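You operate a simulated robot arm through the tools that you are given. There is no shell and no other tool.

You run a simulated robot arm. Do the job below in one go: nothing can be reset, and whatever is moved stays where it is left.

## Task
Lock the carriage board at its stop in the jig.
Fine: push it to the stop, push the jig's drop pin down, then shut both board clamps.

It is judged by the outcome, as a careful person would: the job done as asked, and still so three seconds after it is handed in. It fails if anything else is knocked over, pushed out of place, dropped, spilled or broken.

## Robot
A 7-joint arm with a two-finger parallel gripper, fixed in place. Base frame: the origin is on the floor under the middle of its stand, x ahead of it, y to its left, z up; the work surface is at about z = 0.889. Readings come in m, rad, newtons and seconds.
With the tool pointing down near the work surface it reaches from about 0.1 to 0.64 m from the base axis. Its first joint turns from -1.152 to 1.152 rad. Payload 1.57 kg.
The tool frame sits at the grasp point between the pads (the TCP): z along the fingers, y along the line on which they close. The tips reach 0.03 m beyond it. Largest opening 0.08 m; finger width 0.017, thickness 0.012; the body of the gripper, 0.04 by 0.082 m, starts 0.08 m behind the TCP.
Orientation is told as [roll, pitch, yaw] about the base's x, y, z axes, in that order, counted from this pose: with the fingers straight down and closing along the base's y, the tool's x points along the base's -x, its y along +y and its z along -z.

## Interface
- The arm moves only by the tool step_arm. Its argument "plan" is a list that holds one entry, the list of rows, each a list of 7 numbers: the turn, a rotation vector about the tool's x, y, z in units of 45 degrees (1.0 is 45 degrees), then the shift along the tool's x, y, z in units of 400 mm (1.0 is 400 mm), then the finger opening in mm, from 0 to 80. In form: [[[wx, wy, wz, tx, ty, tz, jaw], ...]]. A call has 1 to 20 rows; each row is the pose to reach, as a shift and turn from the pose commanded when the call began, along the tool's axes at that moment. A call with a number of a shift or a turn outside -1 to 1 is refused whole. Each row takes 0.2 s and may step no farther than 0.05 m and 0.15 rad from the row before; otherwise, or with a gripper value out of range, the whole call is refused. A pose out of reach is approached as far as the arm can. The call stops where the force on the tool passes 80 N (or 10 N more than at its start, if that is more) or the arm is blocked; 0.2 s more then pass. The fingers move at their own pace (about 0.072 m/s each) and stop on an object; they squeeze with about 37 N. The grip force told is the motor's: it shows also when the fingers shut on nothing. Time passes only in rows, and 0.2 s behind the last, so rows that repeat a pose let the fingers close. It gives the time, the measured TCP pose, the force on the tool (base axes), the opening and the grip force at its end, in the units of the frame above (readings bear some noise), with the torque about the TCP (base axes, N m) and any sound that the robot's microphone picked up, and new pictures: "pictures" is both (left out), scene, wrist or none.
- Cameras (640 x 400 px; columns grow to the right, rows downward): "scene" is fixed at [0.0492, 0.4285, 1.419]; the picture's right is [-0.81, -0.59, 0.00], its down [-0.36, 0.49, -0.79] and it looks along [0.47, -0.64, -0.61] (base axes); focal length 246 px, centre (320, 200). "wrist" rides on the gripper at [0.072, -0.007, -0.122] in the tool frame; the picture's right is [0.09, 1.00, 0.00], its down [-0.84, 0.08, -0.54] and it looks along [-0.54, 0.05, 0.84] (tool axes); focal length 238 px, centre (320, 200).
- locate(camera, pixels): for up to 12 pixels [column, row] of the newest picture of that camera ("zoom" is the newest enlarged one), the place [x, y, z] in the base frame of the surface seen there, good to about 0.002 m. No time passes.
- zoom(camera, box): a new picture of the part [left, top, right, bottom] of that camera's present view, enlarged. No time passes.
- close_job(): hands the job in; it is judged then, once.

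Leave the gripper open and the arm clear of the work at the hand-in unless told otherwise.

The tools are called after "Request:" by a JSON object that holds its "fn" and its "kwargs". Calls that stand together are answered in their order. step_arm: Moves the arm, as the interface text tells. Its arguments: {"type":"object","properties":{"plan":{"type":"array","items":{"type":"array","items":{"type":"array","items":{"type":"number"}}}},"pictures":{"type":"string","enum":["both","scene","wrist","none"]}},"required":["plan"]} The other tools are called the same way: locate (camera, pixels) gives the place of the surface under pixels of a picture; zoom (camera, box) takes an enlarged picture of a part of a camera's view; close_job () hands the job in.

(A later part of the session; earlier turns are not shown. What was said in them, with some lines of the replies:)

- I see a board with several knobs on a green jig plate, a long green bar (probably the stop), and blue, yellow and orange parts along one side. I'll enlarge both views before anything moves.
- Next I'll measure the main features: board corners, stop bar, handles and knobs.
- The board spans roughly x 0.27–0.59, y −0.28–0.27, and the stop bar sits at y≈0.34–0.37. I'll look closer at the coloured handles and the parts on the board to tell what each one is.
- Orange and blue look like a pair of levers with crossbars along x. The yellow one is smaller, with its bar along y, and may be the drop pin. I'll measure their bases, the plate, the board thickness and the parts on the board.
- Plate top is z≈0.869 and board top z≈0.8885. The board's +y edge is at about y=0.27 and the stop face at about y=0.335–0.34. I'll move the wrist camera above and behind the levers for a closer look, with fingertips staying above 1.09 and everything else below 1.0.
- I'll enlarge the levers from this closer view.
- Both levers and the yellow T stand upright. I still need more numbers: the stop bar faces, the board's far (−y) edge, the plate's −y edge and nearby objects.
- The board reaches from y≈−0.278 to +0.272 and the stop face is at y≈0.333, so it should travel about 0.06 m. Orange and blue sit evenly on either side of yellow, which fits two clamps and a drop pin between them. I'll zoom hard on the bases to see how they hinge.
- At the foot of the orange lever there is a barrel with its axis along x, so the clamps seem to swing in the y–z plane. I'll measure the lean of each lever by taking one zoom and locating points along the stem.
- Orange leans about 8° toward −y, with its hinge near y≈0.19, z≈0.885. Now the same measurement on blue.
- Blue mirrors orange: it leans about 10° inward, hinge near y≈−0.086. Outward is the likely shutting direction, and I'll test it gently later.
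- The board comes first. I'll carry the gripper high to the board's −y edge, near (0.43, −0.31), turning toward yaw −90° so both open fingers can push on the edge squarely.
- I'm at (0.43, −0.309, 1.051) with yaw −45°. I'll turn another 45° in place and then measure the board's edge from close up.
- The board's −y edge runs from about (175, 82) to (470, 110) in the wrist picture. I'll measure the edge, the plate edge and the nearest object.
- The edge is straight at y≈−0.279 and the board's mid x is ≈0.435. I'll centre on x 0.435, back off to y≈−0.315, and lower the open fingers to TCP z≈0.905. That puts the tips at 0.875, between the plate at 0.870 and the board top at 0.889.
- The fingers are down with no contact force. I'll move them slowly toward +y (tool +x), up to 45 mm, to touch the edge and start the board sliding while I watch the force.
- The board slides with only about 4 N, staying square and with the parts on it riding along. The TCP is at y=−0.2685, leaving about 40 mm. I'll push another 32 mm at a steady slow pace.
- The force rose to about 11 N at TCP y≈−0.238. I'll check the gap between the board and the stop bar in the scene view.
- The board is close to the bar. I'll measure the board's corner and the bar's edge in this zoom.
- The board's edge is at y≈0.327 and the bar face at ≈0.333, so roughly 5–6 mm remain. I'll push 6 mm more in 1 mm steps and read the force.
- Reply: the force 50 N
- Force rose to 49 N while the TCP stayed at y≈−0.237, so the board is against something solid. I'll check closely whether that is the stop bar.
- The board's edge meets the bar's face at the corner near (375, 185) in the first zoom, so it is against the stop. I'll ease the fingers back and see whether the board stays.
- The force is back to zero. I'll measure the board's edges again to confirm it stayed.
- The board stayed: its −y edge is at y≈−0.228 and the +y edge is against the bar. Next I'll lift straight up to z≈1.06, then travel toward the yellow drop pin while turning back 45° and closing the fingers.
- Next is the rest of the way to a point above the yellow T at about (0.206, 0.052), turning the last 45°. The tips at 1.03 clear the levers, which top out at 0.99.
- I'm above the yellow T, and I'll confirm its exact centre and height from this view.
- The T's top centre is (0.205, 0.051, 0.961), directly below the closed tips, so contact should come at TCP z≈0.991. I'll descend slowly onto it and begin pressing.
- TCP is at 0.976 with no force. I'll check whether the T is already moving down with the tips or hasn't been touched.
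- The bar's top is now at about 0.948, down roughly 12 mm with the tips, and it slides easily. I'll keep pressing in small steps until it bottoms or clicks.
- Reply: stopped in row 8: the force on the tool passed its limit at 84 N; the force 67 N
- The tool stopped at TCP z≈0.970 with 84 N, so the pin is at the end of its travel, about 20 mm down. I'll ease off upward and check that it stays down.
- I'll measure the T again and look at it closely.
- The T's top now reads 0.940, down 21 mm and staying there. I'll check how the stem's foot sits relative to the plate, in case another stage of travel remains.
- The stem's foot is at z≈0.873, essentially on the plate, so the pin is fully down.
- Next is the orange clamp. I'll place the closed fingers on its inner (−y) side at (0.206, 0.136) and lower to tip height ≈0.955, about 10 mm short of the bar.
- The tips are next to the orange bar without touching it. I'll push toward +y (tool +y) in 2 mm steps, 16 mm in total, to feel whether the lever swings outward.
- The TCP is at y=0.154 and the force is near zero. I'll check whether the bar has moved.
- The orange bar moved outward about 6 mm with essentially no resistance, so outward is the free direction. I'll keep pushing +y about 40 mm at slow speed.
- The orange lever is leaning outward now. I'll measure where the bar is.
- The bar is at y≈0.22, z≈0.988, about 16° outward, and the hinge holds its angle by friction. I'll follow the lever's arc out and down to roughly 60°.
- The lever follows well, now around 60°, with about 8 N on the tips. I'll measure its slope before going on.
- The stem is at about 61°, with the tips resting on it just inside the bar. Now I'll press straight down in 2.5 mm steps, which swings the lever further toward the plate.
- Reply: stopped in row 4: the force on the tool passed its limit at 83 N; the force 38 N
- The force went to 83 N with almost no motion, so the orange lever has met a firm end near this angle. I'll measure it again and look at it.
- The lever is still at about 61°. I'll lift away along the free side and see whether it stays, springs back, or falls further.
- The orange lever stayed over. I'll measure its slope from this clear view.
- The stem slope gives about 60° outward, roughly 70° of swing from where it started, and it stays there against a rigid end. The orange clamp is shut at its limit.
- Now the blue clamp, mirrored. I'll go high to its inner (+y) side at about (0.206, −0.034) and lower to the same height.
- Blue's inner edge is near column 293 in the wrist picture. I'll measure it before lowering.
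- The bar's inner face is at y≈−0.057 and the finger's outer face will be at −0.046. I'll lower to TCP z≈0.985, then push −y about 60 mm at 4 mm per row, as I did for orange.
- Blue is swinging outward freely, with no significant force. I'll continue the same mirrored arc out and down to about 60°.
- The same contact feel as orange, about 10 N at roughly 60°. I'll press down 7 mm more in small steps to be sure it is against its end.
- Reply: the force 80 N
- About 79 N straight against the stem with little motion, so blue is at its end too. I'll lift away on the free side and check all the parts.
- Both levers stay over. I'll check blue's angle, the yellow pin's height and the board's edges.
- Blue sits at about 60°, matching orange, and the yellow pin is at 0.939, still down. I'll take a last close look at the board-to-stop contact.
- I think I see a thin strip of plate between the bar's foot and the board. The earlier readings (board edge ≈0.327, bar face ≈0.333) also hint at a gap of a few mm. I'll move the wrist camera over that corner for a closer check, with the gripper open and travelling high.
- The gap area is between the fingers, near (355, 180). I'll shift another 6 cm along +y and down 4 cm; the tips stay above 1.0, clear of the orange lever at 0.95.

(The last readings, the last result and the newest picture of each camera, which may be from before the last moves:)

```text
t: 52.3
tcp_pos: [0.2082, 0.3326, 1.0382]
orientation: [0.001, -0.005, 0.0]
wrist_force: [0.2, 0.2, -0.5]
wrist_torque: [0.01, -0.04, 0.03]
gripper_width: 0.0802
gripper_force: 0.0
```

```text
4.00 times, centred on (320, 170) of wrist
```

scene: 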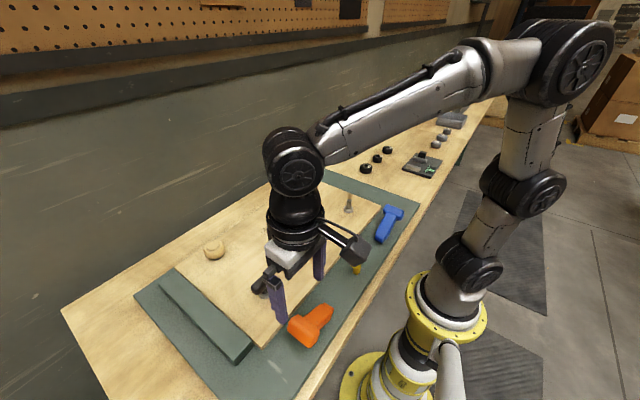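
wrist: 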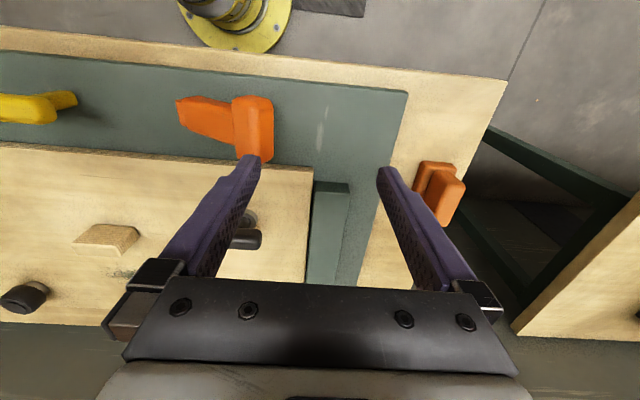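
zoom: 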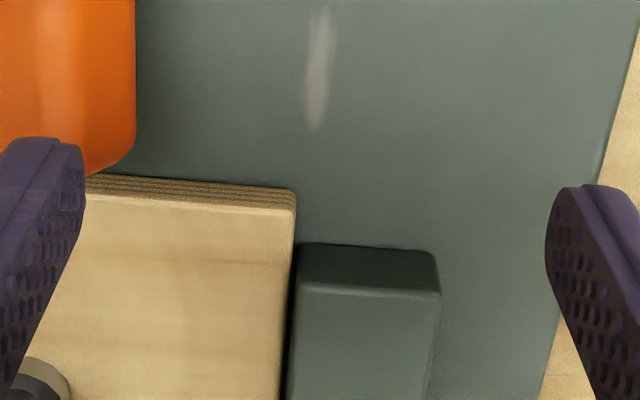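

There is a narrow dark line between the board and the bar. I'll zoom further and measure it.

Request:
{"fn": "zoom", "kwargs": {"camera": "wrist", "box": [300, 165, 332, 190]}}

Request:
{"fn": "locate", "kwargs": {"camera": "zoom", "pixels": [[225, 250], [240, 250], [250, 250], [260, 250], [270, 250], [280, 250], [300, 250], [320, 250], [260, 310], [275, 310], [290, 310], [310, 310]]}}

```text
16.00 times, centred on (316, 178) of wrist
```

zoom: 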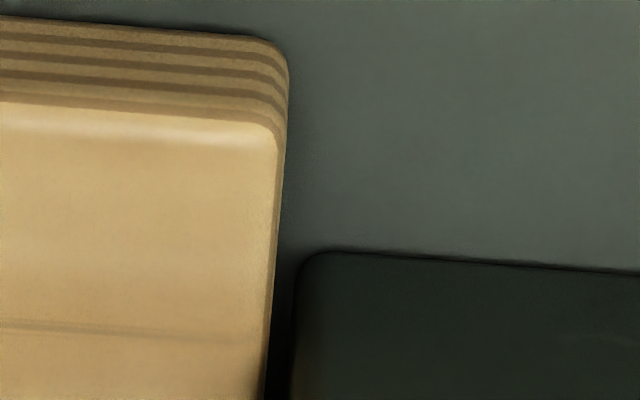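

```text
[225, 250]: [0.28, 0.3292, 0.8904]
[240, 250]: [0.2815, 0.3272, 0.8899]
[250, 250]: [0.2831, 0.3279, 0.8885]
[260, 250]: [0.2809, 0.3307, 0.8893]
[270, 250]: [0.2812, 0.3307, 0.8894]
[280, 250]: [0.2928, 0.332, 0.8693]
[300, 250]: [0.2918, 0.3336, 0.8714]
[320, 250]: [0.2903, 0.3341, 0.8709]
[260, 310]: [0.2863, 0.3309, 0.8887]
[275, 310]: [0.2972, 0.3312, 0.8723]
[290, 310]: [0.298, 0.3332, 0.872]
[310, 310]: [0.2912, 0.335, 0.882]
```

At this zoom the line is only about 1.5–2 mm wide, within the rounded edges and measurement error. When I pushed, the board stopped dead at 49 N after 50 mm of travel, having slid with only 4 N before that, so it is at its stop and has not moved since.

Now I'll raise the arm straight up and move clear with the gripper open, then do a final check.

Request:
{"fn": "step_arm", "kwargs": {"plan": [[[0, 0, 0, 0, 0, -0.09, 80], [0, 0, 0, 0, 0, -0.18, 80], [0, 0, 0, 0, 0, -0.27, 80], [0, 0, 0, 0, 0, -0.36, 80], [0, 0, 0, 0, 0, -0.45, 80], [0, 0, 0, 0, 0, -0.55, 80], [0, 0, 0, -0.03, -0.083, -0.55, 80], [0, 0, 0, -0.06, -0.166, -0.55, 80], [0, 0, 0, -0.09, -0.249, -0.55, 80], [0, 0, 0, -0.12, -0.332, -0.55, 80], [0, 0, 0, -0.15, -0.415, -0.55, 80], [0, 0, 0, -0.18, -0.498, -0.55, 80], [0, 0, 0, -0.21, -0.581, -0.55, 80], [0, 0, 0, -0.25, -0.665, -0.55, 80], [0, 0, 0, -0.25, -0.665, -0.55, 80]]]}}

Request:
{"fn": "zoom", "kwargs": {"camera": "scene", "box": [120, 150, 440, 370]}}

```text
t: 55.5
tcp_pos: [0.3056, 0.066, 1.2575]
orientation: [0.003, -0.005, 0.001]
wrist_force: [0.4, -0.3, -0.8]
wrist_torque: [0.0, -0.01, -0.01]
gripper_width: 0.0799
gripper_force: 0.1
```

scene: 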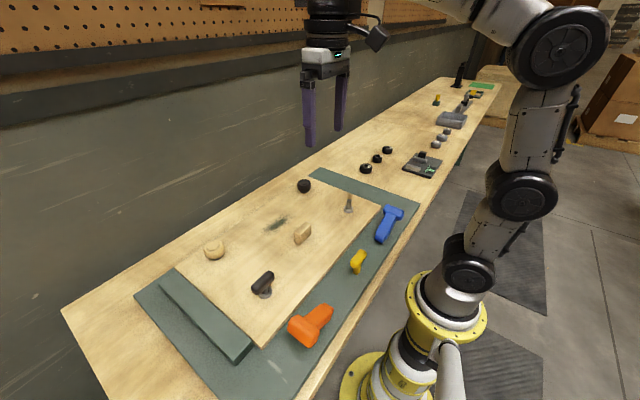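
wrist: 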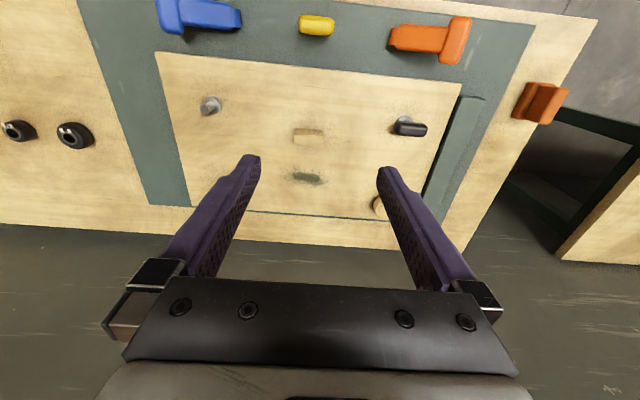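

```text
1.82 times, centred on (280, 260) of scene
```

zoom: 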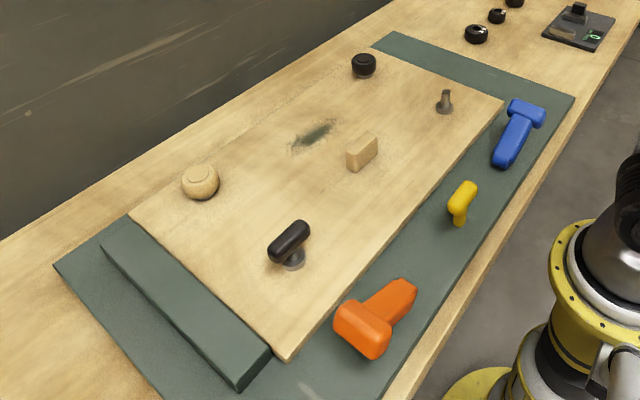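

The arm is clear and the gripper open. One last measurement of pin height, lever bars and the parts that rode on the board (each should have shifted about 50 mm in y).

Request:
{"fn": "locate", "kwargs": {"camera": "wrist", "pixels": [[317, 25], [170, 14], [455, 40], [309, 133], [410, 128], [211, 103], [158, 52], [455, 90]]}}

Request:
{"fn": "locate", "kwargs": {"camera": "scene", "pixels": [[304, 184], [214, 247], [358, 260], [395, 211], [305, 333], [263, 281]]}}

```text
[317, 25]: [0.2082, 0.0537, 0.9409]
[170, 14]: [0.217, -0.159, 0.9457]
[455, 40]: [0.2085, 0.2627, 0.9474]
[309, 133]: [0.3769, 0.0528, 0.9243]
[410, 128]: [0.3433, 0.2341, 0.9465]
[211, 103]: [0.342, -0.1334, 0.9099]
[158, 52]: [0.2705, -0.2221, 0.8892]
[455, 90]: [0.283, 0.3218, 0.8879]
```

```text
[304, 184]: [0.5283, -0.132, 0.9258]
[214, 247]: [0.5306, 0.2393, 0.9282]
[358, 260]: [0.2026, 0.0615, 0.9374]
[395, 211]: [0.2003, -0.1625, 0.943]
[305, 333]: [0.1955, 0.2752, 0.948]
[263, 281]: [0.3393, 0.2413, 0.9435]
```

The checks agree:
- **Board:** it moved about 50 mm to its stop, and the parts on it moved with it.
- **Drop pin:** it is down, with its top at 0.941.
- **Clamps:** both levers are over at their ends, with the bars at about 0.947.
- **Arm and surroundings:** nothing else has moved, the arm is clear and the gripper is open.

I'm handing the job in.

Request:
{"fn": "close_job", "kwargs": {}}

```text
The job is handed in.
```

The carriage board is at its stop, with the drop pin down and both clamps shut. I've handed the job in; no verdict came back with the hand-in.

- **Board:** it slid about 50 mm with only about 4 N of push, then stopped firmly; the force reached 49 N with no further movement. Up close I could still see a line about 1.5–2 mm wide between the board and the stop bar. I took that as rounded edges and measuring error, because the board would not go any further.
- **Drop pin:** I took the yellow T handle to be the jig's drop pin. It went down 21 mm until its foot was practically on the plate, and it stayed there.
- **Clamps:** I took the orange and blue levers to be the board clamps. Each swung outward about 70° to a firm end, and both stayed there when I let go. I heard no click or latch, so "shut" rests on that firm end.

The parts on the board moved with it, and nothing else looked disturbed. The gripper is open and the arm is clear of the work.
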